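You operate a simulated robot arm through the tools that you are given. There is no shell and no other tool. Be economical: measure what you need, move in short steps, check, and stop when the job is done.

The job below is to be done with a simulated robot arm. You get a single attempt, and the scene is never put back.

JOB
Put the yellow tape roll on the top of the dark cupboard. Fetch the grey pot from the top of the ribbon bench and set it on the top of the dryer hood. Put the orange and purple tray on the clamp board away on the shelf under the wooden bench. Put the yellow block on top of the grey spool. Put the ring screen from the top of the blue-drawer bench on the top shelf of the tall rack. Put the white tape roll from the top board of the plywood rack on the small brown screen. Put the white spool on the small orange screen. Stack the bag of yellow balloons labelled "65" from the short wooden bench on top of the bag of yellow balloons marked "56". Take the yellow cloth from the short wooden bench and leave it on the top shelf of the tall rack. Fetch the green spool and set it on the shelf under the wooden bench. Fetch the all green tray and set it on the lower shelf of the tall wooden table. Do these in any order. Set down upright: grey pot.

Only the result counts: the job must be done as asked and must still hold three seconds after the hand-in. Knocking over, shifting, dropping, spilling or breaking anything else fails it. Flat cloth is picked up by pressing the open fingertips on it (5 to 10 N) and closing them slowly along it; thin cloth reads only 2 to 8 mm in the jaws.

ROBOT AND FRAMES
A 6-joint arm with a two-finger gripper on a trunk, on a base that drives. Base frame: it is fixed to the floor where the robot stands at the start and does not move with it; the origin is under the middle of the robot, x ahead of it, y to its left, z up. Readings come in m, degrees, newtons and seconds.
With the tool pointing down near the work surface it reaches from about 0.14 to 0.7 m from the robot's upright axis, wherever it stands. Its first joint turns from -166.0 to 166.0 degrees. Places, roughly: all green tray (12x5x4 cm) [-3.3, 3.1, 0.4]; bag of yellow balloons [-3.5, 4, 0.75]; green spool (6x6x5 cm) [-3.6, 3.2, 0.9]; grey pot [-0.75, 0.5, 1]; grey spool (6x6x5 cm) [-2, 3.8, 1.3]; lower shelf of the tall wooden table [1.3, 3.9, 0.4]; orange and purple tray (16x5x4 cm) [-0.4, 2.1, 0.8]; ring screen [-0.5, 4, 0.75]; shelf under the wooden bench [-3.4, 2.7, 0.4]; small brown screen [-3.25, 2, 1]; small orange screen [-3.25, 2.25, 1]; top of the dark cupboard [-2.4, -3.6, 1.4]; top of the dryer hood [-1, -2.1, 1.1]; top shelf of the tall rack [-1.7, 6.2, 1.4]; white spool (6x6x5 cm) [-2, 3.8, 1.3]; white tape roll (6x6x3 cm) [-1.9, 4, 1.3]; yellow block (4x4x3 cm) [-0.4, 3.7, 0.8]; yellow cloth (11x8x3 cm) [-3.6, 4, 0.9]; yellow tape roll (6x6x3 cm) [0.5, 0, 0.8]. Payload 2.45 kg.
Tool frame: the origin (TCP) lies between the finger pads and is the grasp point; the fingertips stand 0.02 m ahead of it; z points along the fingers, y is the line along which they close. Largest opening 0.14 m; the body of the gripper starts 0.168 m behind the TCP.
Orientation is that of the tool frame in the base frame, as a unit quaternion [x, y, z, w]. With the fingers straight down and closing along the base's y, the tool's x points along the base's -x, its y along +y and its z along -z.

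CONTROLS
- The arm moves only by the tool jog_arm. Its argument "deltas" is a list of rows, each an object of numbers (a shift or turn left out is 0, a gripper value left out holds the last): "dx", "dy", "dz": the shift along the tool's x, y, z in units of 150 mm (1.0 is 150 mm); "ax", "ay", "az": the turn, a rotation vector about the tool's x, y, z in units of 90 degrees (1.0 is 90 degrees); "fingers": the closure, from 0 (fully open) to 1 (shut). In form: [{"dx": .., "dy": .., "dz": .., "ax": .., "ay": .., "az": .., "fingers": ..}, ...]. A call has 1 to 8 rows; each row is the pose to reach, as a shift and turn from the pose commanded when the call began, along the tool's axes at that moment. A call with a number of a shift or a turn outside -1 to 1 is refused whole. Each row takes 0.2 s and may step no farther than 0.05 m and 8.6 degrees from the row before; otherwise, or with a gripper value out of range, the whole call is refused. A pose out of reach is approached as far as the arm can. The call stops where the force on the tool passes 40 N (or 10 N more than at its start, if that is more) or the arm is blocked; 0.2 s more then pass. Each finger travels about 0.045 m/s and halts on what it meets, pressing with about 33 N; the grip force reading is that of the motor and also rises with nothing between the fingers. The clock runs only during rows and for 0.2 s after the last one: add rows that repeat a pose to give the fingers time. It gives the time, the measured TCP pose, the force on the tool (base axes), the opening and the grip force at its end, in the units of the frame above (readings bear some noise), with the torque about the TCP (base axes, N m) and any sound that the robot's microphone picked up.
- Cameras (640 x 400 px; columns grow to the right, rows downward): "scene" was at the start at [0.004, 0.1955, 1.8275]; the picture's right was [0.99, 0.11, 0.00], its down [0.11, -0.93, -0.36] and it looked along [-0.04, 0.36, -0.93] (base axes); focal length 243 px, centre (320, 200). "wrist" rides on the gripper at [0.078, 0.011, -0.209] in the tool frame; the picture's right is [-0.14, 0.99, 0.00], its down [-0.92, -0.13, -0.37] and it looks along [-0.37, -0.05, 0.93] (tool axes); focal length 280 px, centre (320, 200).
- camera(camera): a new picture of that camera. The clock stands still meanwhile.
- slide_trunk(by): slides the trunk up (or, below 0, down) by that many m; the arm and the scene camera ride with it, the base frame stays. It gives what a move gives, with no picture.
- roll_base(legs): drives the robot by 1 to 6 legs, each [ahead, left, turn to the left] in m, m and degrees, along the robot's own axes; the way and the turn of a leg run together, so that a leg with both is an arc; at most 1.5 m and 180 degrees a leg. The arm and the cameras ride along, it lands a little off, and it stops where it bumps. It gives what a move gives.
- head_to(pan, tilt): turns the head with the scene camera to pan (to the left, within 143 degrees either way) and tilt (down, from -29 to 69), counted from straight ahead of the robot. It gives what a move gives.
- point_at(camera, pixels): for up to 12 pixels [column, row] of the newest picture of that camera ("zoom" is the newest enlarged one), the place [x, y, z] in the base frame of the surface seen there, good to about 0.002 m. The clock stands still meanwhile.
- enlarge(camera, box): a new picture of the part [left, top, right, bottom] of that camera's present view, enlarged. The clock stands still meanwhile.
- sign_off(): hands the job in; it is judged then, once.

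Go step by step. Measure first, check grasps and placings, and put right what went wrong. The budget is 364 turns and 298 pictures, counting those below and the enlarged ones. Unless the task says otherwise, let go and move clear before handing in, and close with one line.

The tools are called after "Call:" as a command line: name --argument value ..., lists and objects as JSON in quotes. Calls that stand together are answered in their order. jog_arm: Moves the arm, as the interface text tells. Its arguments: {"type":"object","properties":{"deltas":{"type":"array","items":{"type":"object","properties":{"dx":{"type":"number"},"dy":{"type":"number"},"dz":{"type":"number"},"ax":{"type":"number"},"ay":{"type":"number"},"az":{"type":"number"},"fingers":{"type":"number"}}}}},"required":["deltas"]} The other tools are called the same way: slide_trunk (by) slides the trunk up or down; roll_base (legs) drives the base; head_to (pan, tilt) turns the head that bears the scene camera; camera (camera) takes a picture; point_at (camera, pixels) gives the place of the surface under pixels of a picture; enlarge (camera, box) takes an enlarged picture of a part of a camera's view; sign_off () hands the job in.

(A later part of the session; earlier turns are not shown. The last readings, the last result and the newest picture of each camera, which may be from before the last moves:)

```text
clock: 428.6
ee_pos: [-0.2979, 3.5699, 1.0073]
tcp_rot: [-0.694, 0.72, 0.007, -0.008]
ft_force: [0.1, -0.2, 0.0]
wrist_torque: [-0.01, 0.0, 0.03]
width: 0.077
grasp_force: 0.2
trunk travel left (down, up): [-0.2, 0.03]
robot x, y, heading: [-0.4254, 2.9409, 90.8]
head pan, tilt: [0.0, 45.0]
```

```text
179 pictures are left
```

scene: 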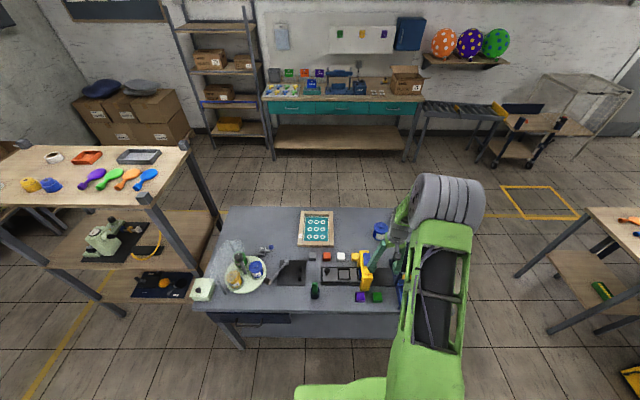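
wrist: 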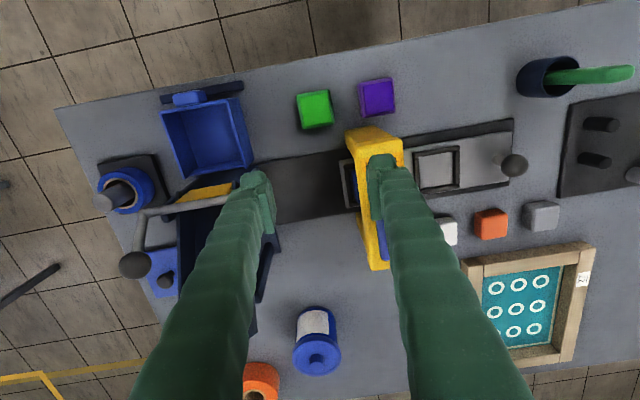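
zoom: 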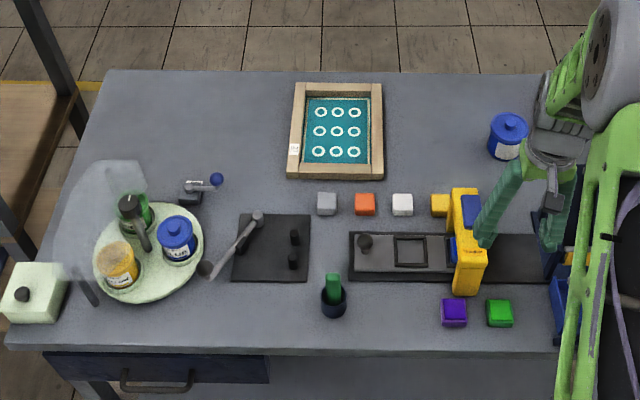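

The yellow block is at zoom (440,203), beside the yellow press frame. Measure.

Call:
point_at --camera "zoom" --pixels '[[434, 195], [434, 212], [440, 199], [444, 210], [403, 200], [403, 213], [454, 195], [460, 245], [470, 290], [340, 90], [290, 175], [380, 175]]'

Call:
enlarge --camera "scene" --box '[300, 240, 400, 310]'

```text
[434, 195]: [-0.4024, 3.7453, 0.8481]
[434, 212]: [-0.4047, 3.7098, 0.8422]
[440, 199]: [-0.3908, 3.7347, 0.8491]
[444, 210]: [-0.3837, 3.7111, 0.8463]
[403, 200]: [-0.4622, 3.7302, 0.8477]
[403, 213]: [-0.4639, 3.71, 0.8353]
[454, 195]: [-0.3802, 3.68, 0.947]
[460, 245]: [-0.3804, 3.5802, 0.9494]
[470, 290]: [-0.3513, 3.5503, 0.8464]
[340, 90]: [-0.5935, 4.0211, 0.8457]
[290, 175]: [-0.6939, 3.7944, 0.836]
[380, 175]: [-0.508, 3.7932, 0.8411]
```

```text
5.71 times, centred on (350, 275) of scene
```

zoom: 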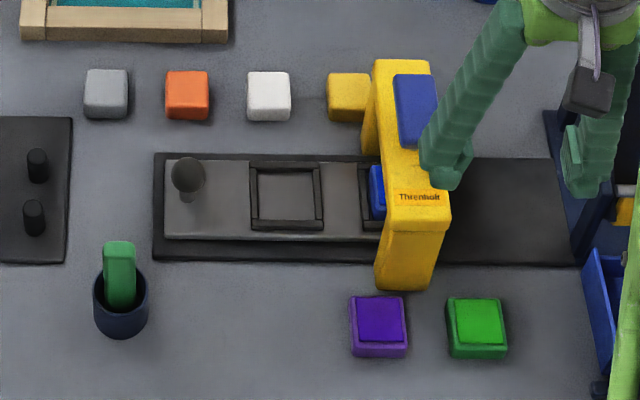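

Call:
jog_arm --deltas '[{"dx": -0.25, "dy": 0.2, "fingers": 0.3}, {"dx": -0.5, "dy": 0.4, "fingers": 0.1}, {"dx": -0.75, "dy": 0.6, "fingers": 0}, {"dx": -1, "dy": 0.63, "fingers": 0}]'

Call:
camera --camera "wrist"

```text
clock: 429.6
ee_pos: [-0.3858, 3.7238, 1.0081]
tcp_rot: [-0.694, 0.72, 0.006, -0.009]
ft_force: [1.1, 0.2, -0.4]
wrist_torque: [-0.05, 0.01, 0.01]
width: 0.1399
grasp_force: 0.0
trunk travel left (down, up): [-0.2, 0.03]
robot x, y, heading: [-0.4222, 2.9428, 90.9]
head pan, tilt: [0.0, 45.0]
```

```text
177 pictures are left
```

wrist: 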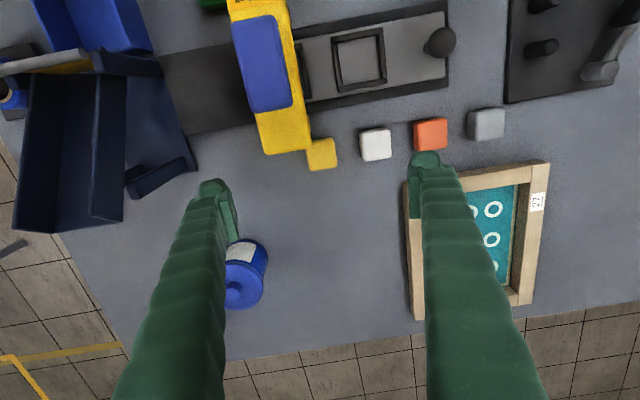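

Call:
enlarge --camera "wrist" --box '[240, 90, 400, 190]'

Call:
point_at --camera "wrist" --pixels '[[309, 143], [332, 141], [311, 169], [335, 167], [322, 155], [304, 150], [268, 153], [300, 120], [345, 150], [361, 134], [322, 180]]'

```text
4.00 times, centred on (320, 140) of wrist
```

zoom: 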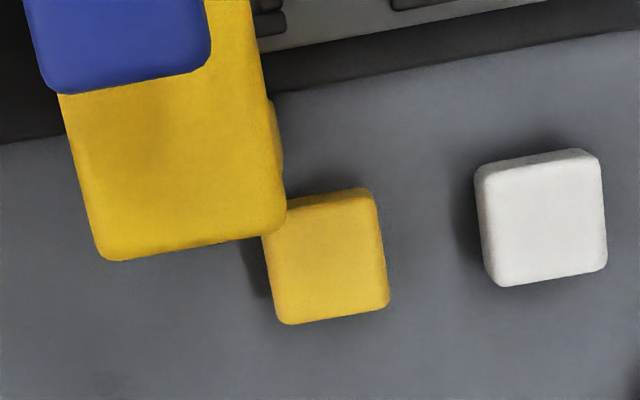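

```text
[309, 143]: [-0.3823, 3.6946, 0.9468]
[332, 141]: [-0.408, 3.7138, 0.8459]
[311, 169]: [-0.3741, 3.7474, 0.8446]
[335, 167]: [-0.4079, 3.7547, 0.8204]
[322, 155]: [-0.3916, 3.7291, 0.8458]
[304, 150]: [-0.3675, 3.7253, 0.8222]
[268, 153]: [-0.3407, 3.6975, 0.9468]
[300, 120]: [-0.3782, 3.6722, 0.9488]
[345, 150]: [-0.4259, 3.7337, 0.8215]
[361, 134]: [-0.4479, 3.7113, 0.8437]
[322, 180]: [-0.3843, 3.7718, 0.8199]
```

Block centre (-0.391,3.730), top 0.846, bench 0.820. I move the base closer 0.12 and retract the arm equally, narrowing the fingers to 0.056.

Call:
jog_arm --deltas '[{"dx": 0.25, "dy": 0.03, "fingers": 0.6}, {"dx": 0.5, "dy": 0.03, "fingers": 0.6}, {"dx": 0.76, "dy": 0.03, "fingers": 0.6}]'

Call:
roll_base --legs '[[0.12, 0, 0]]'

Call:
camera --camera "wrist"

```text
clock: 430.4
ee_pos: [-0.3946, 3.6105, 1.0098]
tcp_rot: [-0.694, 0.72, 0.007, -0.008]
ft_force: [0.5, 0.0, -0.6]
wrist_torque: [0.03, 0.0, 0.01]
width: 0.0694
grasp_force: 0.1
trunk travel left (down, up): [-0.2, 0.03]
robot x, y, heading: [-0.4229, 2.9429, 90.9]
head pan, tilt: [0.0, 45.0]
```

```text
clock: 431.7
ee_pos: [-0.3953, 3.7336, 1.009]
tcp_rot: [-0.694, 0.72, 0.006, -0.01]
ft_force: [-0.2, 0.9, -0.1]
wrist_torque: [-0.05, -0.01, 0.01]
width: 0.0559
grasp_force: 0.1
trunk travel left (down, up): [-0.2, 0.03]
robot x, y, heading: [-0.4273, 3.0627, 90.9]
head pan, tilt: [0.0, 45.0]
```

```text
175 pictures are left
```

wrist: 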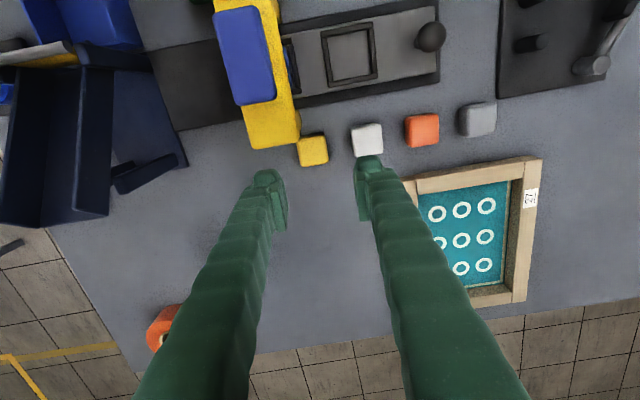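

Call:
jog_arm --deltas '[{"dx": 0.024, "dy": -0.029, "dz": 0.3}, {"dx": 0.024, "dy": -0.029, "dz": 0.6}, {"dx": 0.024, "dy": -0.029, "dz": 0.85}, {"dx": 0.024, "dy": -0.029, "dz": 0.95}]'

Call:
camera --camera "wrist"

```text
clock: 432.7
ee_pos: [-0.394, 3.7278, 0.8676]
tcp_rot: [-0.694, 0.72, 0.006, -0.009]
ft_force: [-1.1, -0.9, 0.1]
wrist_torque: [0.0, 0.04, 0.03]
width: 0.056
grasp_force: 0.0
trunk travel left (down, up): [-0.2, 0.03]
robot x, y, heading: [-0.4254, 3.0629, 91.0]
head pan, tilt: [0.0, 45.0]
```

```text
174 pictures are left
```

wrist: 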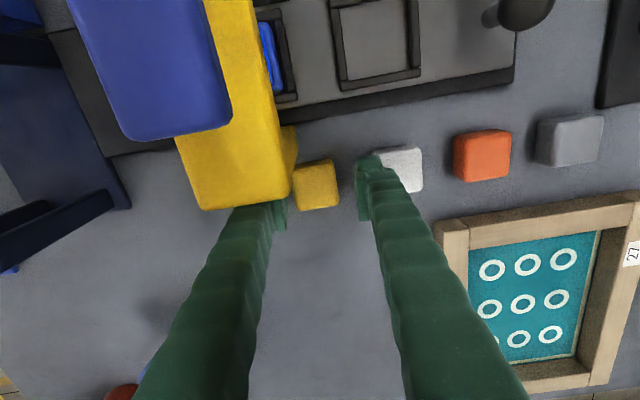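

Call:
jog_arm --deltas '[{"dy": -0.02, "dx": -0.01, "dz": 0.06}, {"dy": -0.02, "dx": -0.01, "dz": 0.12}, {"dy": -0.02, "dx": -0.01, "dz": 0.16}]'

Call:
jog_arm --deltas '[{"fingers": 0.7}, {"fingers": 0.8}, {"fingers": 0.85}, {"fingers": 0.85}, {"fingers": 0.85}]'

Call:
jog_arm --deltas '[{"dz": -0.2}, {"dz": -0.5}, {"dz": -0.8}, {"dz": -1}]'

Call:
camera --camera "wrist"

```text
clock: 433.5
ee_pos: [-0.3928, 3.7283, 0.843]
tcp_rot: [-0.694, 0.72, 0.006, -0.008]
ft_force: [1.0, 0.2, -0.5]
wrist_torque: [-0.02, -0.01, -0.03]
width: 0.0557
grasp_force: 0.0
trunk travel left (down, up): [-0.2, 0.03]
robot x, y, heading: [-0.4257, 3.0616, 91.2]
head pan, tilt: [0.0, 45.0]
```

```text
clock: 434.7
ee_pos: [-0.3931, 3.7295, 0.8435]
tcp_rot: [-0.694, 0.72, 0.006, -0.009]
ft_force: [-0.9, -0.5, -0.6]
wrist_torque: [0.01, 0.0, 0.03]
width: 0.0384
grasp_force: 32.7
trunk travel left (down, up): [-0.2, 0.03]
robot x, y, heading: [-0.4266, 3.062, 90.9]
head pan, tilt: [0.0, 45.0]
```

```text
clock: 435.7
ee_pos: [-0.3871, 3.7309, 0.9946]
tcp_rot: [-0.694, 0.72, 0.006, -0.008]
ft_force: [0.3, 0.6, -0.1]
wrist_torque: [0.03, 0.04, -0.01]
width: 0.0383
grasp_force: 33.5
trunk travel left (down, up): [-0.2, 0.03]
robot x, y, heading: [-0.4225, 3.0663, 90.6]
head pan, tilt: [0.0, 45.0]
```

```text
173 pictures are left
```

wrist: 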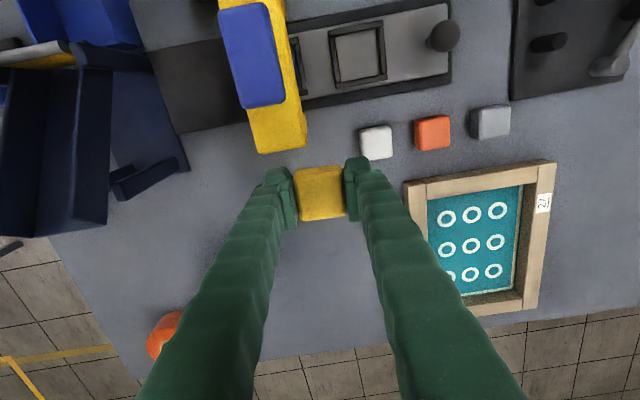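

Block held. Back off, slide left to the plywood rack, raise up and look.

Call:
roll_base --legs '[[-0.38, 0, 0], [0, 1.45, 0]]'

Call:
slide_trunk --by 0.03

Call:
jog_arm --deltas '[{"dz": -0.25, "dx": 0.1}, {"dz": -0.5, "dx": 0.2}, {"dz": -0.75, "dx": 0.3}, {"dz": -1, "dx": 0.4}]'

Call:
jog_arm --deltas '[{"dz": -0.25}, {"dz": -0.5}, {"dz": -0.75}, {"dz": -1}]'

Call:
jog_arm --deltas '[{"dz": -0.25}, {"dz": -0.5}, {"dz": -0.75}, {"dz": -1}]'

Call:
head_to --pan 10 --tilt 35

Call:
camera --camera "scene"

```text
clock: 436.8
ee_pos: [-0.3877, 3.6777, 0.9973]
tcp_rot: [-0.695, 0.719, 0.016, 0.002]
ft_force: [0.1, 5.5, 1.2]
wrist_torque: [0.03, -0.07, 0.15]
width: 0.038
grasp_force: 33.3
trunk travel left (down, up): [-0.2, 0.03]
robot x, y, heading: [-0.4271, 2.9999, 90.5]
head pan, tilt: [0.0, 45.0]
stopped in leg 1: the force on the tool passed its limit at 60 N (the readings are from after the stop); the commanded pose is now the measured one
```

```text
clock: 437.6
ee_pos: [-0.3874, 3.6759, 1.026]
tcp_rot: [-0.695, 0.719, 0.015, 0.002]
ft_force: [-0.2, 0.2, 0.2]
wrist_torque: [0.01, -0.01, 0.0]
width: 0.0383
grasp_force: 32.7
trunk travel left (down, up): [-0.23, 0.0]
robot x, y, heading: [-0.4201, 2.998, 91.2]
head pan, tilt: [0.0, 45.0]
```

```text
clock: 438.6
ee_pos: [-0.388, 3.6132, 1.1754]
tcp_rot: [-0.695, 0.719, 0.015, 0.001]
ft_force: [-0.3, 0.2, -0.5]
wrist_torque: [0.04, -0.02, 0.02]
width: 0.038
grasp_force: 33.1
trunk travel left (down, up): [-0.23, 0.0]
robot x, y, heading: [-0.4244, 2.9954, 91.1]
head pan, tilt: [0.0, 45.0]
```

```text
clock: 439.6
ee_pos: [-0.3831, 3.6079, 1.3256]
tcp_rot: [-0.694, 0.72, 0.016, 0.001]
ft_force: [-0.1, -0.2, -1.2]
wrist_torque: [-0.01, -0.03, -0.02]
width: 0.0382
grasp_force: 32.9
trunk travel left (down, up): [-0.23, 0.0]
robot x, y, heading: [-0.4198, 2.9971, 90.8]
head pan, tilt: [0.0, 45.0]
```

```text
clock: 440.6
ee_pos: [-0.3778, 3.6058, 1.4742]
tcp_rot: [-0.695, 0.719, 0.016, 0.002]
ft_force: [0.0, 0.9, -0.3]
wrist_torque: [-0.02, -0.01, -0.03]
width: 0.0382
grasp_force: 32.7
trunk travel left (down, up): [-0.23, 0.0]
robot x, y, heading: [-0.4227, 3.0039, 90.7]
head pan, tilt: [0.0, 45.0]
```

```text
clock: 441.3
ee_pos: [-0.379, 3.6067, 1.4735]
tcp_rot: [-0.695, 0.719, 0.015, 0.002]
ft_force: [-0.3, 0.4, -0.2]
wrist_torque: [-0.01, 0.0, -0.01]
width: 0.0383
grasp_force: 32.8
trunk travel left (down, up): [-0.23, 0.0]
robot x, y, heading: [-0.4224, 2.9983, 90.9]
head pan, tilt: [10.0, 35.0]
```

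```text
172 pictures are left
```

scene: 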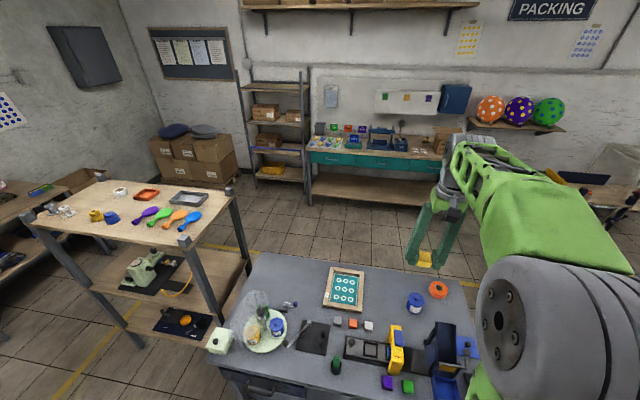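

Backing off touched the press frame (60 N). Check the press hasn't moved.

Call:
enlarge --camera "scene" --box '[290, 300, 450, 400]'

Call:
enlarge --camera "scene" --box '[20, 160, 260, 310]'

```text
4.00 times, centred on (370, 350) of scene
```

zoom: 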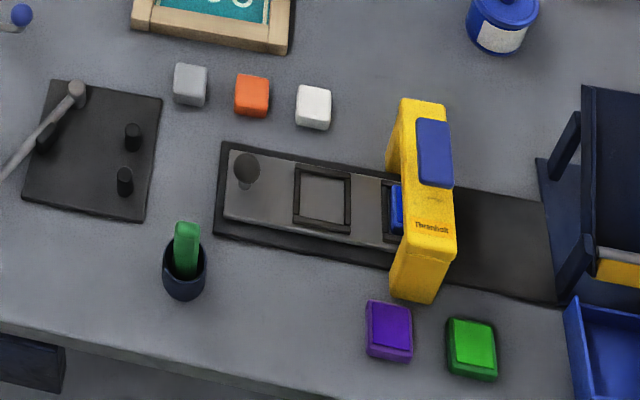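

```text
2.67 times, centred on (140, 235) of scene
```

zoom: 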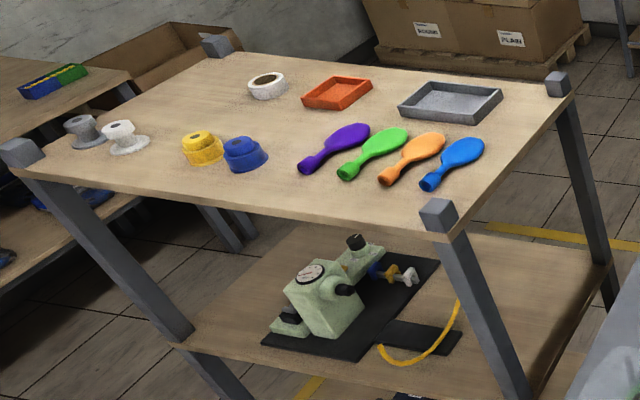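

Press unmoved. On the rack top: grey spool (82,130), white spool (122,137), white roll (268,85) in the zoom. Measure.

Call:
point_at --camera "zoom" --pixels '[[82, 121], [82, 140], [68, 128], [118, 127], [125, 145], [108, 148], [150, 147], [268, 78], [268, 95], [250, 90], [285, 88], [200, 165]]'

Call:
point_at --camera "scene" --pixels '[[27, 218], [187, 243], [236, 192], [100, 178], [75, 222], [135, 345], [210, 335]]'

```text
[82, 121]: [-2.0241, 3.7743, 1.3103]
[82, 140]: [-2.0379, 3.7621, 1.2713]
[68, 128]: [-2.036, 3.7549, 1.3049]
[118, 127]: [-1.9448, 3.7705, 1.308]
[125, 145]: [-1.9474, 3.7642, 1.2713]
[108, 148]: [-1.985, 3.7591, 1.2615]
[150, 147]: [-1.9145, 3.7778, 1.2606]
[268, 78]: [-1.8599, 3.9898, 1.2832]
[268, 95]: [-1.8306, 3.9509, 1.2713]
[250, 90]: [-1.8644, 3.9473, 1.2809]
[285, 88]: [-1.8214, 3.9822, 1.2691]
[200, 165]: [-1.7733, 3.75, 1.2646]
```

```text
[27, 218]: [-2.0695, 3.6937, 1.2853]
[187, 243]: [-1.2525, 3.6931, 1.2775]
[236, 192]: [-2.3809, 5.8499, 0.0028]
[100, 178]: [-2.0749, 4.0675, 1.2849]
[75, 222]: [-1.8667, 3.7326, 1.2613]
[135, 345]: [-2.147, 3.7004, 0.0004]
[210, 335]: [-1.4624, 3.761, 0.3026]
```

Drive to the rack with the hand high (z≈1.47).

Call:
roll_base --legs '[[0, 1.2, 0], [0.18, 0.4, 0]]'

Call:
camera --camera "wrist"

```text
clock: 455.7
ee_pos: [-1.9728, 3.7623, 1.4736]
tcp_rot: [-0.694, 0.719, 0.016, 0.002]
ft_force: [-0.1, -0.2, 0.2]
wrist_torque: [-0.01, -0.03, -0.02]
width: 0.0383
grasp_force: 33.7
trunk travel left (down, up): [-0.23, 0.0]
robot x, y, heading: [-2.0162, 3.1552, 90.8]
head pan, tilt: [10.0, 35.0]
```

```text
169 pictures are left
```

wrist: 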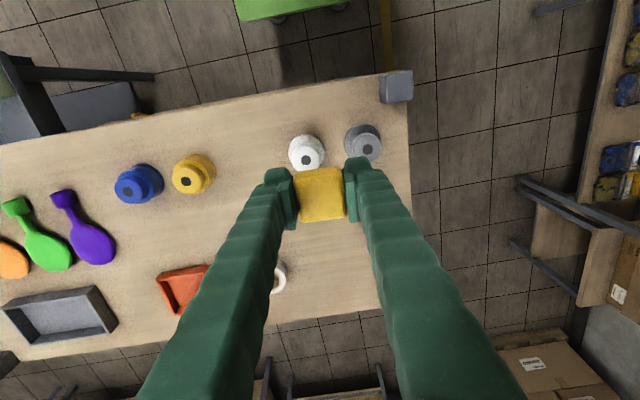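

Call:
enlarge --camera "wrist" --box '[280, 110, 400, 185]'

Call:
point_at --camera "wrist" --pixels '[[367, 150], [345, 138], [363, 125], [381, 138], [308, 156], [289, 150], [304, 135], [325, 152], [278, 280], [284, 278]]'

```text
5.33 times, centred on (340, 148) of wrist
```

zoom: 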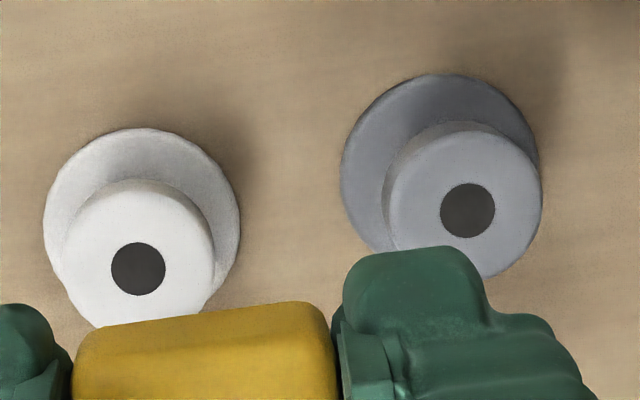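

```text
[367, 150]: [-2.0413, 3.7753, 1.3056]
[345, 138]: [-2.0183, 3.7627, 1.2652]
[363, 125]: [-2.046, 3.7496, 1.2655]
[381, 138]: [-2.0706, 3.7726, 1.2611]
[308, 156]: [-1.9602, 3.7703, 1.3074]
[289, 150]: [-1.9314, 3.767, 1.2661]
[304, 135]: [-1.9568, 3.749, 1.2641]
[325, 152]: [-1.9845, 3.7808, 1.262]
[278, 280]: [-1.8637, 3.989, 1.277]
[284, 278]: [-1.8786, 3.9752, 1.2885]
```

Grey spool top centre ≈(-2.042,3.776), top 1.31. Move over it and descend to just above.

Call:
jog_arm --deltas '[{"dx": -0.03, "dy": 0.25}, {"dx": -0.054, "dy": 0.444}, {"dx": -0.054, "dy": 0.444, "dz": 0.3}, {"dx": -0.054, "dy": 0.444, "dz": 0.6}, {"dx": -0.054, "dy": 0.444, "dz": 0.82}]'

Call:
camera --camera "wrist"

Call:
enlarge --camera "scene" --box '[250, 160, 410, 260]'

```text
clock: 456.9
ee_pos: [-2.0425, 3.7757, 1.3517]
tcp_rot: [-0.694, 0.719, 0.015, 0.002]
ft_force: [0.3, 0.9, -0.7]
wrist_torque: [-0.01, 0.06, 0.0]
width: 0.0382
grasp_force: 32.8
trunk travel left (down, up): [-0.23, 0.0]
robot x, y, heading: [-2.016, 3.152, 90.8]
head pan, tilt: [10.0, 35.0]
```

```text
167 pictures are left
```

wrist: 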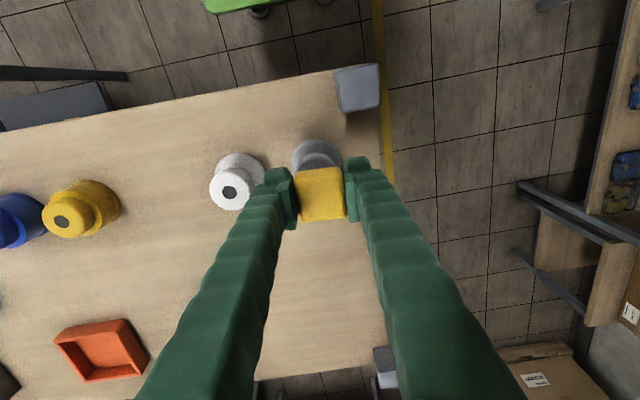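

```text
4.00 times, centred on (330, 210) of scene
```

zoom: 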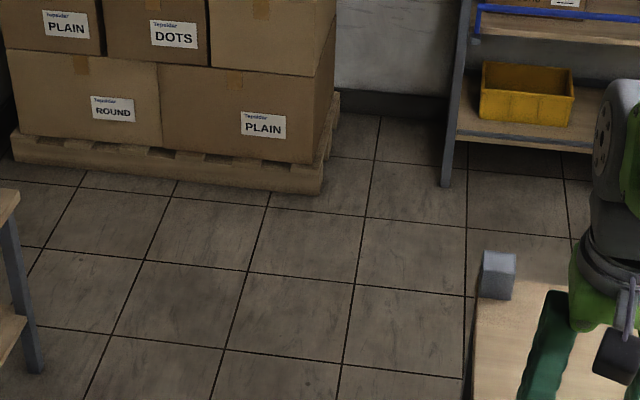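

Call:
jog_arm --deltas '[{"dz": 0.06}, {"dz": 0.1}, {"dz": 0.115}, {"dz": 0.125}]'

Call:
head_to --pan -2 --tilt 50

Call:
camera --camera "scene"

```text
clock: 457.9
ee_pos: [-2.0419, 3.7751, 1.333]
tcp_rot: [-0.695, 0.719, 0.017, 0.002]
ft_force: [-0.1, 0.6, -1.0]
wrist_torque: [0.02, 0.0, 0.0]
width: 0.0382
grasp_force: 33.1
trunk travel left (down, up): [-0.23, 0.0]
robot x, y, heading: [-2.017, 3.1541, 91.2]
head pan, tilt: [10.0, 35.0]
```

```text
clock: 458.6
ee_pos: [-2.0423, 3.7747, 1.3333]
tcp_rot: [-0.694, 0.719, 0.016, 0.001]
ft_force: [-0.4, -0.2, -0.6]
wrist_torque: [-0.02, 0.0, 0.02]
width: 0.0384
grasp_force: 33.5
trunk travel left (down, up): [-0.23, 0.0]
robot x, y, heading: [-2.0152, 3.1527, 90.9]
head pan, tilt: [-2.0, 50.0]
```

```text
165 pictures are left
```

scene: 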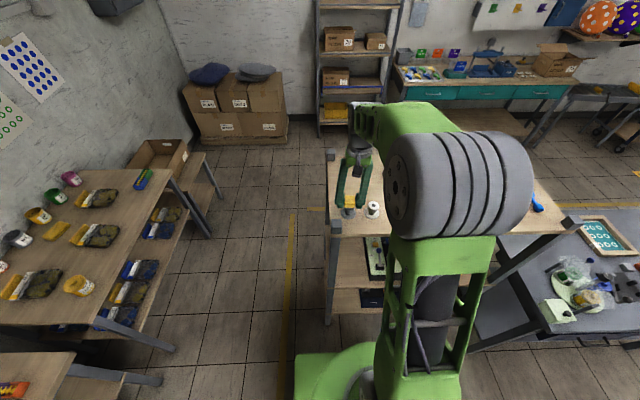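

Call:
enlarge --camera "scene" --box '[320, 170, 400, 220]'

Call:
jog_arm --deltas '[{"dz": 0.013}, {"dz": 0.02}, {"dz": 0.027}]'

```text
8.00 times, centred on (360, 195) of scene
```

zoom: 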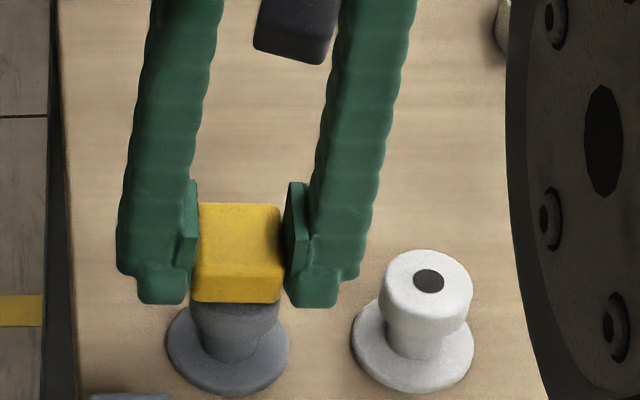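

```text
clock: 459.4
ee_pos: [-2.0416, 3.7751, 1.3303]
tcp_rot: [-0.695, 0.719, 0.016, 0.003]
ft_force: [0.4, -1.1, 3.1]
wrist_torque: [-0.06, -0.06, 0.0]
width: 0.0384
grasp_force: 32.6
trunk travel left (down, up): [-0.23, 0.0]
robot x, y, heading: [-2.0188, 3.1543, 91.0]
head pan, tilt: [-2.0, 50.0]
```

Contact at 3 N. Release gently and rise.

Call:
jog_arm --deltas '[{"fingers": 0.7}, {"fingers": 0.65}, {"fingers": 0.6}, {"fingers": 0.6}]'

Call:
jog_arm --deltas '[{"dz": -0.1}, {"dz": -0.3}, {"dz": -0.6}]'

Call:
camera --camera "wrist"

Call:
enlarge --camera "scene" --box '[320, 170, 400, 220]'

```text
clock: 460.4
ee_pos: [-2.0414, 3.7748, 1.3296]
tcp_rot: [-0.695, 0.719, 0.016, 0.002]
ft_force: [-0.6, -0.3, 0.5]
wrist_torque: [0.03, -0.01, -0.01]
width: 0.0561
grasp_force: 0.1
trunk travel left (down, up): [-0.23, 0.0]
robot x, y, heading: [-2.0187, 3.1523, 91.2]
head pan, tilt: [-2.0, 50.0]
```

```text
clock: 461.2
ee_pos: [-2.0386, 3.7731, 1.4191]
tcp_rot: [-0.696, 0.718, 0.016, 0.001]
ft_force: [-0.3, -0.1, 0.1]
wrist_torque: [0.04, 0.0, 0.0]
width: 0.0559
grasp_force: 0.1
trunk travel left (down, up): [-0.23, 0.0]
robot x, y, heading: [-2.0151, 3.153, 91.1]
head pan, tilt: [-2.0, 50.0]
```

```text
163 pictures are left
```

wrist: 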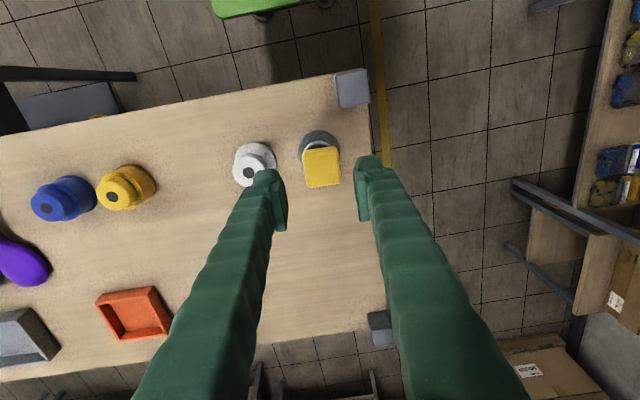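

```text
8.00 times, centred on (360, 195) of scene
```

zoom: 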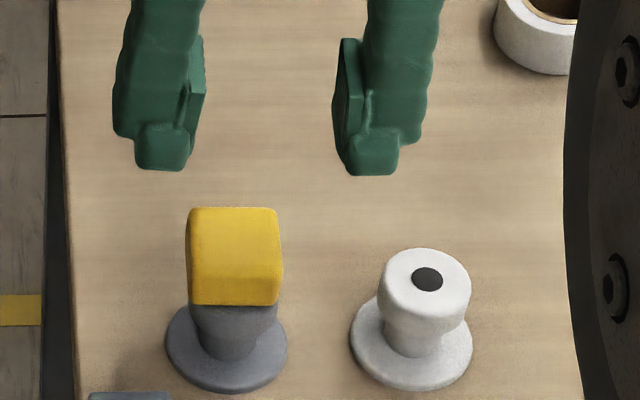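

Block is on the grey spool. Now the white spool: shift over it and descend.

Call:
jog_arm --deltas '[{"dx": -0.02, "dy": -0.27}, {"dx": -0.045, "dy": -0.542}, {"dx": -0.045, "dy": -0.542, "dz": 0.25}, {"dx": -0.045, "dy": -0.542, "dz": 0.45}]'

Call:
camera --camera "wrist"

Call:
enlarge --camera "scene" --box '[320, 170, 400, 220]'

```text
clock: 462.2
ee_pos: [-1.9591, 3.7804, 1.3507]
tcp_rot: [-0.695, 0.719, 0.016, 0.001]
ft_force: [0.4, 0.1, -0.6]
wrist_torque: [0.02, -0.02, -0.01]
width: 0.0562
grasp_force: 0.1
trunk travel left (down, up): [-0.23, 0.0]
robot x, y, heading: [-2.0147, 3.1557, 91.1]
head pan, tilt: [-2.0, 50.0]
```

```text
161 pictures are left
```

wrist: 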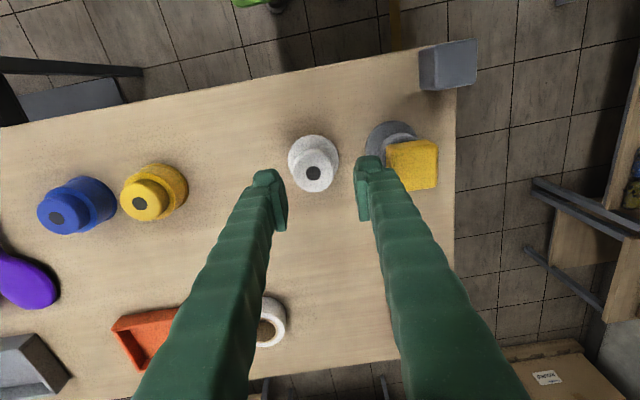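

```text
8.00 times, centred on (360, 195) of scene
```

zoom: 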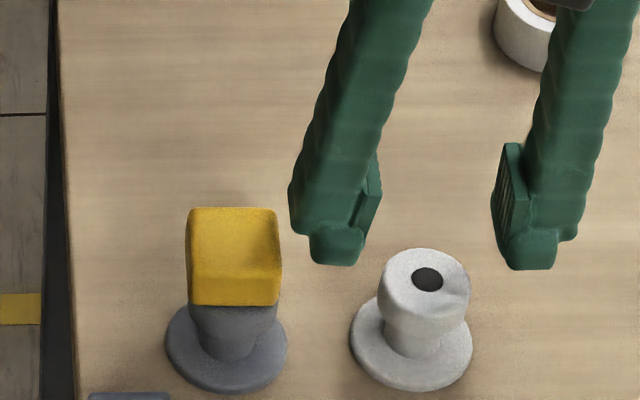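

Call:
jog_arm --deltas '[{"dz": 0.15}, {"dz": 0.28}, {"dz": 0.325}]'

Call:
jog_arm --deltas '[{"fingers": 0.7}, {"fingers": 0.8}, {"fingers": 0.85}, {"fingers": 0.85}, {"fingers": 0.85}]'

Call:
jog_arm --deltas '[{"dz": -0.2}, {"dz": -0.5}, {"dz": -0.8}, {"dz": -1}]'

Call:
enlarge --camera "scene" --box '[300, 120, 420, 220]'

```text
clock: 463.0
ee_pos: [-1.9612, 3.7809, 1.302]
tcp_rot: [-0.695, 0.719, 0.017, 0.001]
ft_force: [0.3, 0.7, -0.3]
wrist_torque: [0.0, -0.01, 0.01]
width: 0.0561
grasp_force: 0.1
trunk travel left (down, up): [-0.23, 0.0]
robot x, y, heading: [-2.0144, 3.1495, 90.9]
head pan, tilt: [-2.0, 50.0]
```

```text
clock: 464.2
ee_pos: [-1.9611, 3.7805, 1.3012]
tcp_rot: [-0.695, 0.719, 0.016, 0.002]
ft_force: [-0.1, 0.5, -0.1]
wrist_torque: [-0.01, -0.01, 0.01]
width: 0.0378
grasp_force: 32.8
trunk travel left (down, up): [-0.23, 0.0]
robot x, y, heading: [-2.0145, 3.1541, 90.9]
head pan, tilt: [-2.0, 50.0]
```

```text
clock: 465.2
ee_pos: [-1.9577, 3.7763, 1.4517]
tcp_rot: [-0.695, 0.719, 0.016, 0.001]
ft_force: [0.2, -0.8, -1.2]
wrist_torque: [-0.01, 0.04, 0.01]
width: 0.038
grasp_force: 32.3
trunk travel left (down, up): [-0.23, 0.0]
robot x, y, heading: [-2.0162, 3.1549, 91.0]
head pan, tilt: [-2.0, 50.0]
```

```text
4.00 times, centred on (360, 170) of scene
```

zoom: 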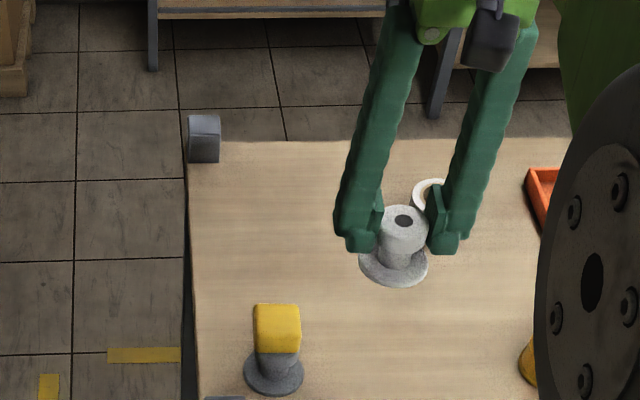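

White spool in hand. Drive to the screen bins at the wooden bench (orange screen ≈(-3.31,2.276,0.893)).

Call:
roll_base --legs '[[-0.5, 0, 0], [0, 0, 90], [0.45, 0, 0], [0, 0.4, 0]]'

Call:
slide_trunk --by -0.1

Call:
jog_arm --deltas '[{"dz": 0.25}, {"dz": 0.5}, {"dz": 0.75}, {"dz": 1}]'

Call:
head_to --pan 0 --tilt 45

Call:
camera --camera "scene"

Call:
camera --camera "wrist"

```text
clock: 478.0
ee_pos: [-3.074, 2.3061, 1.4503]
tcp_rot: [1.0, -0.017, -0.013, 0.01]
ft_force: [-0.9, -0.6, -1.1]
wrist_torque: [0.03, 0.01, -0.02]
width: 0.0376
grasp_force: 32.9
trunk travel left (down, up): [-0.23, 0.0]
robot x, y, heading: [-2.4477, 2.2483, -179.0]
head pan, tilt: [-2.0, 50.0]
```

```text
clock: 479.3
ee_pos: [-3.073, 2.3058, 1.3503]
tcp_rot: [1.0, -0.017, -0.012, 0.01]
ft_force: [0.1, 0.0, 0.5]
wrist_torque: [0.04, -0.01, 0.0]
width: 0.0375
grasp_force: 32.9
trunk travel left (down, up): [-0.13, 0.1]
robot x, y, heading: [-2.4504, 2.2478, -179.1]
head pan, tilt: [-2.0, 50.0]
```

```text
clock: 480.3
ee_pos: [-3.0786, 2.3023, 1.2014]
tcp_rot: [1.0, -0.016, -0.012, 0.01]
ft_force: [-1.1, -0.7, -0.1]
wrist_torque: [-0.02, -0.02, 0.02]
width: 0.0374
grasp_force: 33.3
trunk travel left (down, up): [-0.13, 0.1]
robot x, y, heading: [-2.4527, 2.2503, -179.2]
head pan, tilt: [-2.0, 50.0]
```

```text
clock: 481.0
ee_pos: [-3.0777, 2.3023, 1.2007]
tcp_rot: [1.0, -0.016, -0.012, 0.01]
ft_force: [-0.3, 0.8, -0.6]
wrist_torque: [0.0, 0.01, 0.01]
width: 0.0375
grasp_force: 33.0
trunk travel left (down, up): [-0.13, 0.1]
robot x, y, heading: [-2.4518, 2.2459, -178.9]
head pan, tilt: [0.0, 45.0]
```

```text
158 pictures are left
```

scene: 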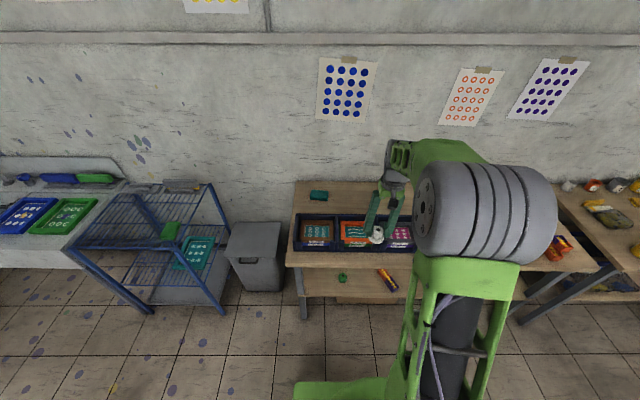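

```text
157 pictures are left
```

wrist: 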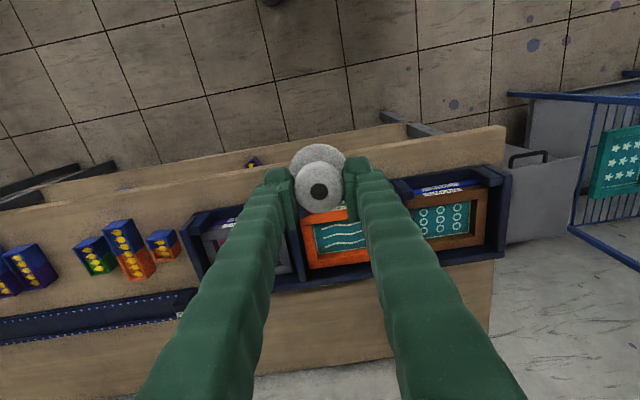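

Call:
point_at --camera "wrist" --pixels '[[340, 238], [310, 225], [316, 268], [372, 262], [330, 250], [450, 222], [440, 240], [425, 200], [480, 195], [483, 240], [305, 250], [405, 230]]'

Call:
enlarge --camera "scene" --box '[290, 205, 420, 260]'

```text
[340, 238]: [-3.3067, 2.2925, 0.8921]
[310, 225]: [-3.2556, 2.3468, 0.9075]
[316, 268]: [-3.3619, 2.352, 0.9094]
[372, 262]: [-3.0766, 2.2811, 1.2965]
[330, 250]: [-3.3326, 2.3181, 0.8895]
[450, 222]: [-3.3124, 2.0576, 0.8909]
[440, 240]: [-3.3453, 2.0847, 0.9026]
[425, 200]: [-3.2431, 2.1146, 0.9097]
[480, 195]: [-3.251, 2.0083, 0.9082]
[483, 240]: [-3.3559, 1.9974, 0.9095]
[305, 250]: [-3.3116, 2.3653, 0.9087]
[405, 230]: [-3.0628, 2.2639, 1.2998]
```

```text
4.92 times, centred on (355, 232) of scene
```

zoom: 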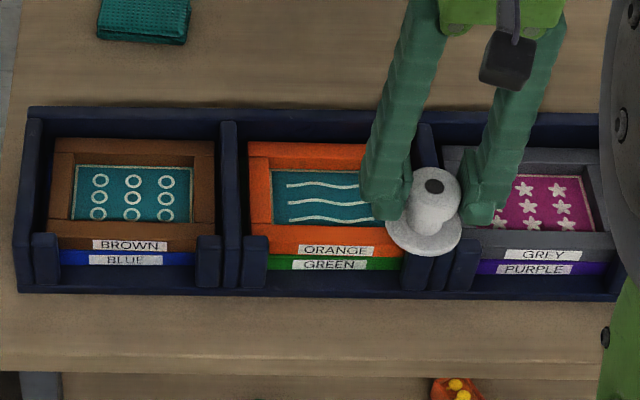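

Orange mesh centre ≈(-3.308,2.285), mesh z≈0.890. Drive ahead 0.23 and look.

Call:
roll_base --legs '[[0.23, 0, 0]]'

Call:
jog_arm --deltas '[{"dz": 0.25}, {"dz": 0.5}, {"dz": 0.75}, {"dz": 1}]'

Call:
camera --camera "wrist"

```text
clock: 482.7
ee_pos: [-3.3056, 2.2994, 1.2009]
tcp_rot: [1.0, -0.016, -0.011, 0.01]
ft_force: [0.0, 0.3, 0.2]
wrist_torque: [0.04, -0.05, 0.0]
width: 0.0374
grasp_force: 33.6
trunk travel left (down, up): [-0.13, 0.1]
robot x, y, heading: [-2.6783, 2.2459, -179.0]
head pan, tilt: [0.0, 45.0]
```

```text
clock: 483.7
ee_pos: [-3.3073, 2.2976, 1.0496]
tcp_rot: [1.0, -0.016, -0.012, 0.011]
ft_force: [-0.7, 0.3, -0.8]
wrist_torque: [-0.02, 0.0, -0.01]
width: 0.0377
grasp_force: 33.2
trunk travel left (down, up): [-0.13, 0.1]
robot x, y, heading: [-2.679, 2.2466, -179.0]
head pan, tilt: [0.0, 45.0]
```

```text
155 pictures are left
```

wrist: 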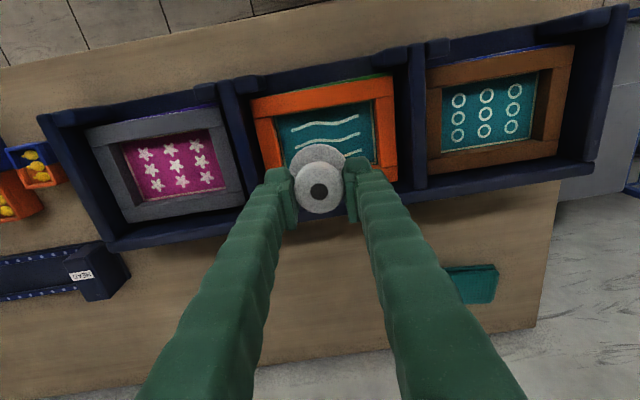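

Call:
point_at --camera "wrist" --pixels '[[282, 120], [366, 105], [374, 160], [290, 165], [255, 108], [392, 80], [445, 90], [535, 78], [527, 135], [448, 148], [322, 118]]'

```text
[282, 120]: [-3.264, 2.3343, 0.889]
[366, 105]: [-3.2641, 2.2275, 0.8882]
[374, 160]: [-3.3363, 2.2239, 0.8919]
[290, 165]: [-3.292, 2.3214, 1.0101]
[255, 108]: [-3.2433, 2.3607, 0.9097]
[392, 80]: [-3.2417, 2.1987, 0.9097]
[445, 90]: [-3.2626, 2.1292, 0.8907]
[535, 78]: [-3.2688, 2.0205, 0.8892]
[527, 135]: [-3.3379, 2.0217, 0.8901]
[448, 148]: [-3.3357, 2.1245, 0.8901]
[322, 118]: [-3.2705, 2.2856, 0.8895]
```

Mesh centre (-3.301,2.280), z 0.889. Align and lower.

Call:
jog_arm --deltas '[{"dx": 0.022, "dy": 0.116}, {"dx": 0.022, "dy": 0.116, "dz": 0.3}, {"dx": 0.022, "dy": 0.116, "dz": 0.6}, {"dx": 0.025, "dy": 0.116, "dz": 0.72}, {"dx": 0.025, "dy": 0.116, "dz": 0.77}]'

Call:
camera --camera "wrist"

Call:
enlarge --camera "scene" --box '[290, 215, 450, 305]'

```text
clock: 484.9
ee_pos: [-3.3085, 2.2773, 0.9357]
tcp_rot: [1.0, -0.016, -0.013, 0.011]
ft_force: [-0.1, 0.0, -0.6]
wrist_torque: [0.0, 0.0, 0.0]
width: 0.0377
grasp_force: 33.0
trunk travel left (down, up): [-0.13, 0.1]
robot x, y, heading: [-2.6764, 2.2405, -179.1]
head pan, tilt: [0.0, 45.0]
```

```text
154 pictures are left
```

wrist: 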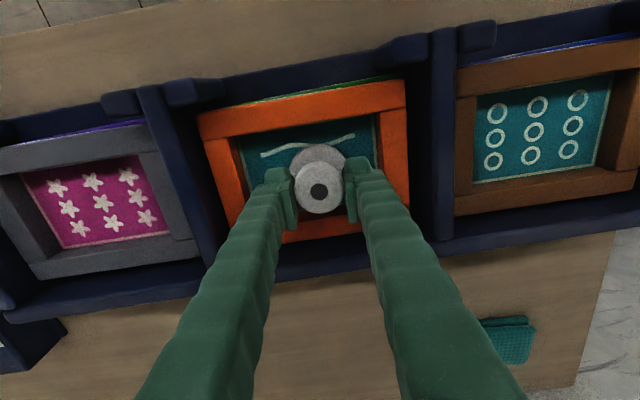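

```text
4.00 times, centred on (370, 260) of scene
```

zoom: 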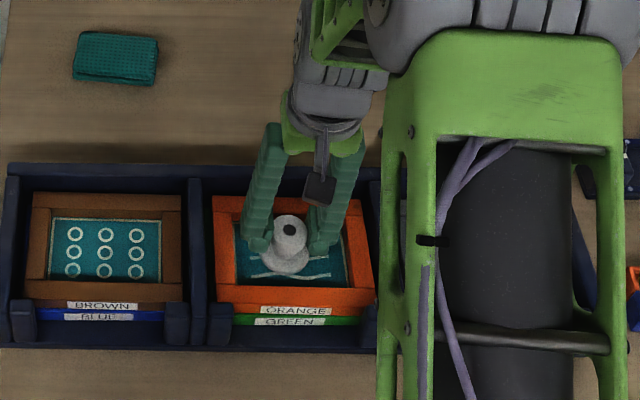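

Call:
jog_arm --deltas '[{"dx": 0.02}, {"dx": 0.025, "dz": 0.02}, {"dx": 0.027, "dz": 0.035}, {"dx": 0.027, "dz": 0.042}]'

```text
clock: 485.9
ee_pos: [-3.3046, 2.2763, 0.9313]
tcp_rot: [1.0, -0.016, -0.014, 0.011]
ft_force: [2.4, -4.1, 24.5]
wrist_torque: [0.01, -0.23, -0.08]
width: 0.0377
grasp_force: 32.8
trunk travel left (down, up): [-0.13, 0.1]
robot x, y, heading: [-2.6774, 2.2465, -179.0]
head pan, tilt: [0.0, 45.0]
```

Contact. Release and rise.

Call:
jog_arm --deltas '[{"dz": -0.01}, {"dz": -0.01, "fingers": 0.7}, {"dz": -0.01, "fingers": 0.6}, {"dz": -0.01, "fingers": 0.55}, {"dz": -0.01, "fingers": 0.55}]'

Call:
jog_arm --deltas '[{"dz": -0.15}, {"dz": -0.4}, {"dz": -0.7}, {"dz": -1}]'

Call:
camera --camera "wrist"

```text
clock: 487.1
ee_pos: [-3.3032, 2.2759, 0.9313]
tcp_rot: [1.0, -0.017, -0.012, 0.011]
ft_force: [1.1, 0.3, 1.8]
wrist_torque: [-0.02, -0.02, 0.0]
width: 0.0628
grasp_force: 0.1
trunk travel left (down, up): [-0.13, 0.1]
robot x, y, heading: [-2.6757, 2.2477, -179.1]
head pan, tilt: [0.0, 45.0]
```

```text
clock: 488.1
ee_pos: [-3.2989, 2.2808, 1.0809]
tcp_rot: [1.0, -0.016, -0.013, 0.011]
ft_force: [1.1, -0.4, 0.3]
wrist_torque: [0.0, 0.04, 0.01]
width: 0.0633
grasp_force: 0.1
trunk travel left (down, up): [-0.13, 0.1]
robot x, y, heading: [-2.6782, 2.2437, -179.1]
head pan, tilt: [0.0, 45.0]
```

```text
152 pictures are left
```

wrist: 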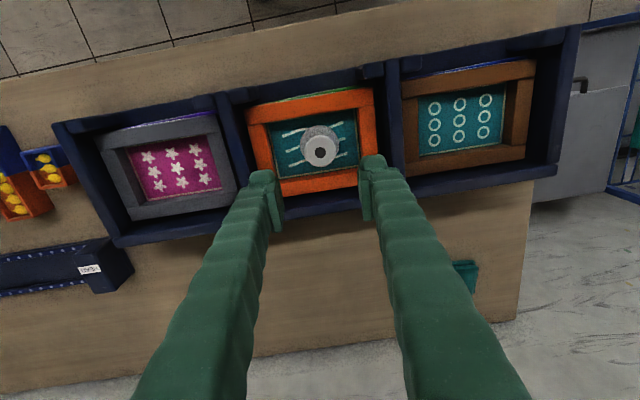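

White spool stands on the orange screen. Now to the short wooden bench for the bags and cloth.

Call:
roll_base --legs '[[-0.17, 0, 0], [0, -1.3, 0], [0, -0.3, 0]]'

Call:
head_to --pan 0 --tilt 45

Call:
camera --camera "scene"

Call:
camera --camera "wrist"

```text
clock: 503.6
ee_pos: [-3.1631, 3.8826, 1.0811]
tcp_rot: [1.0, -0.014, -0.012, 0.01]
ft_force: [-1.2, 0.1, 0.1]
wrist_torque: [-0.03, 0.01, -0.03]
width: 0.0629
grasp_force: 0.0
trunk travel left (down, up): [-0.13, 0.1]
robot x, y, heading: [-2.5397, 3.8539, -178.6]
head pan, tilt: [0.0, 45.0]
```

```text
clock: 504.2
ee_pos: [-3.1619, 3.8834, 1.0804]
tcp_rot: [1.0, -0.014, -0.011, 0.011]
ft_force: [-0.1, 0.4, 0.1]
wrist_torque: [0.0, 0.0, 0.01]
width: 0.0629
grasp_force: 0.0
trunk travel left (down, up): [-0.13, 0.1]
robot x, y, heading: [-2.5386, 3.8568, -178.8]
head pan, tilt: [0.0, 45.0]
```

```text
151 pictures are left
```

scene: 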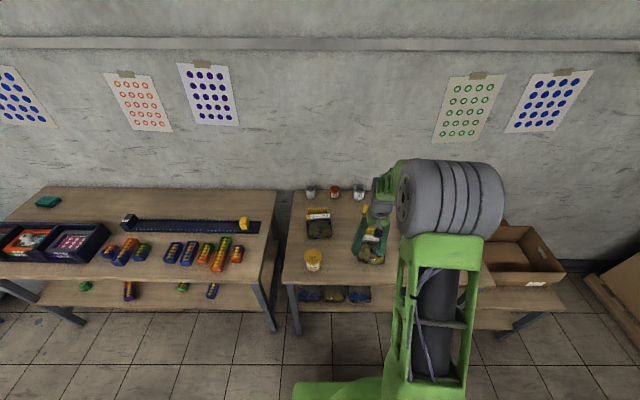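

```text
150 pictures are left
```

wrist: 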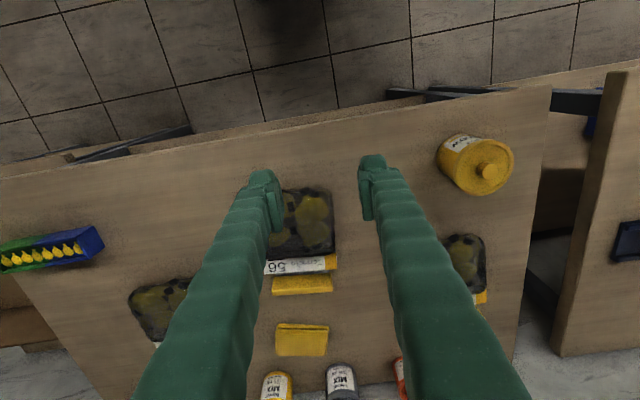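

Call:
enlarge --camera "wrist" --box '[220, 170, 420, 380]'

Call:
jog_arm --deltas '[{"dx": 0.25, "dz": -0.1}, {"dx": 0.5, "dz": -0.2}, {"dx": 0.75, "dz": -0.3}, {"dx": 1, "dz": -0.4}]'

Call:
camera --camera "wrist"

Call:
enlarge --camera "scene" --box '[280, 180, 440, 310]'

```text
1.90 times, centred on (320, 275) of wrist
```

zoom: 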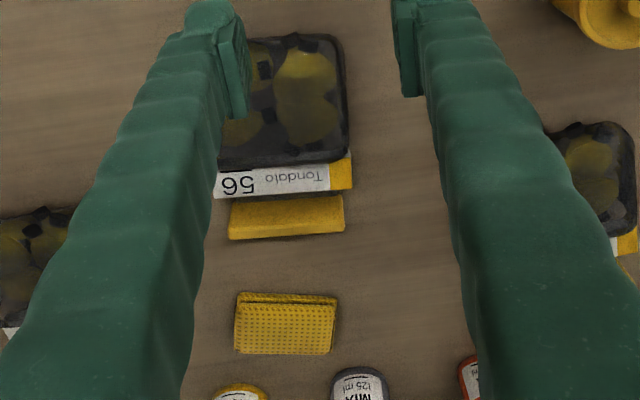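

```text
clock: 505.2
ee_pos: [-3.0094, 3.8797, 1.1378]
tcp_rot: [1.0, -0.014, -0.013, 0.01]
ft_force: [0.7, 0.4, 0.0]
wrist_torque: [-0.01, 0.04, 0.01]
width: 0.0629
grasp_force: 0.0
trunk travel left (down, up): [-0.13, 0.1]
robot x, y, heading: [-2.5389, 3.8513, -178.6]
head pan, tilt: [0.0, 45.0]
```

```text
148 pictures are left
```

wrist: 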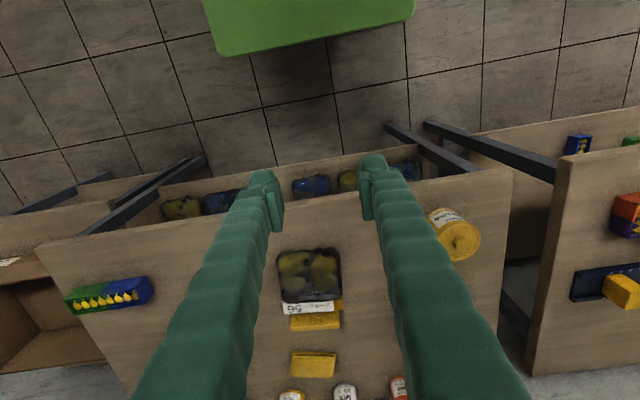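

```text
3.08 times, centred on (360, 245) of scene
```

zoom: 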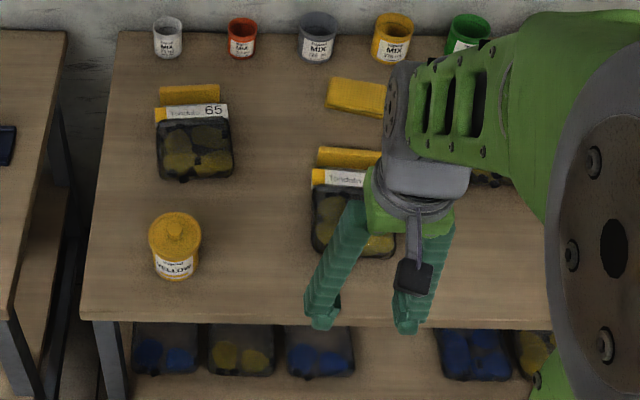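

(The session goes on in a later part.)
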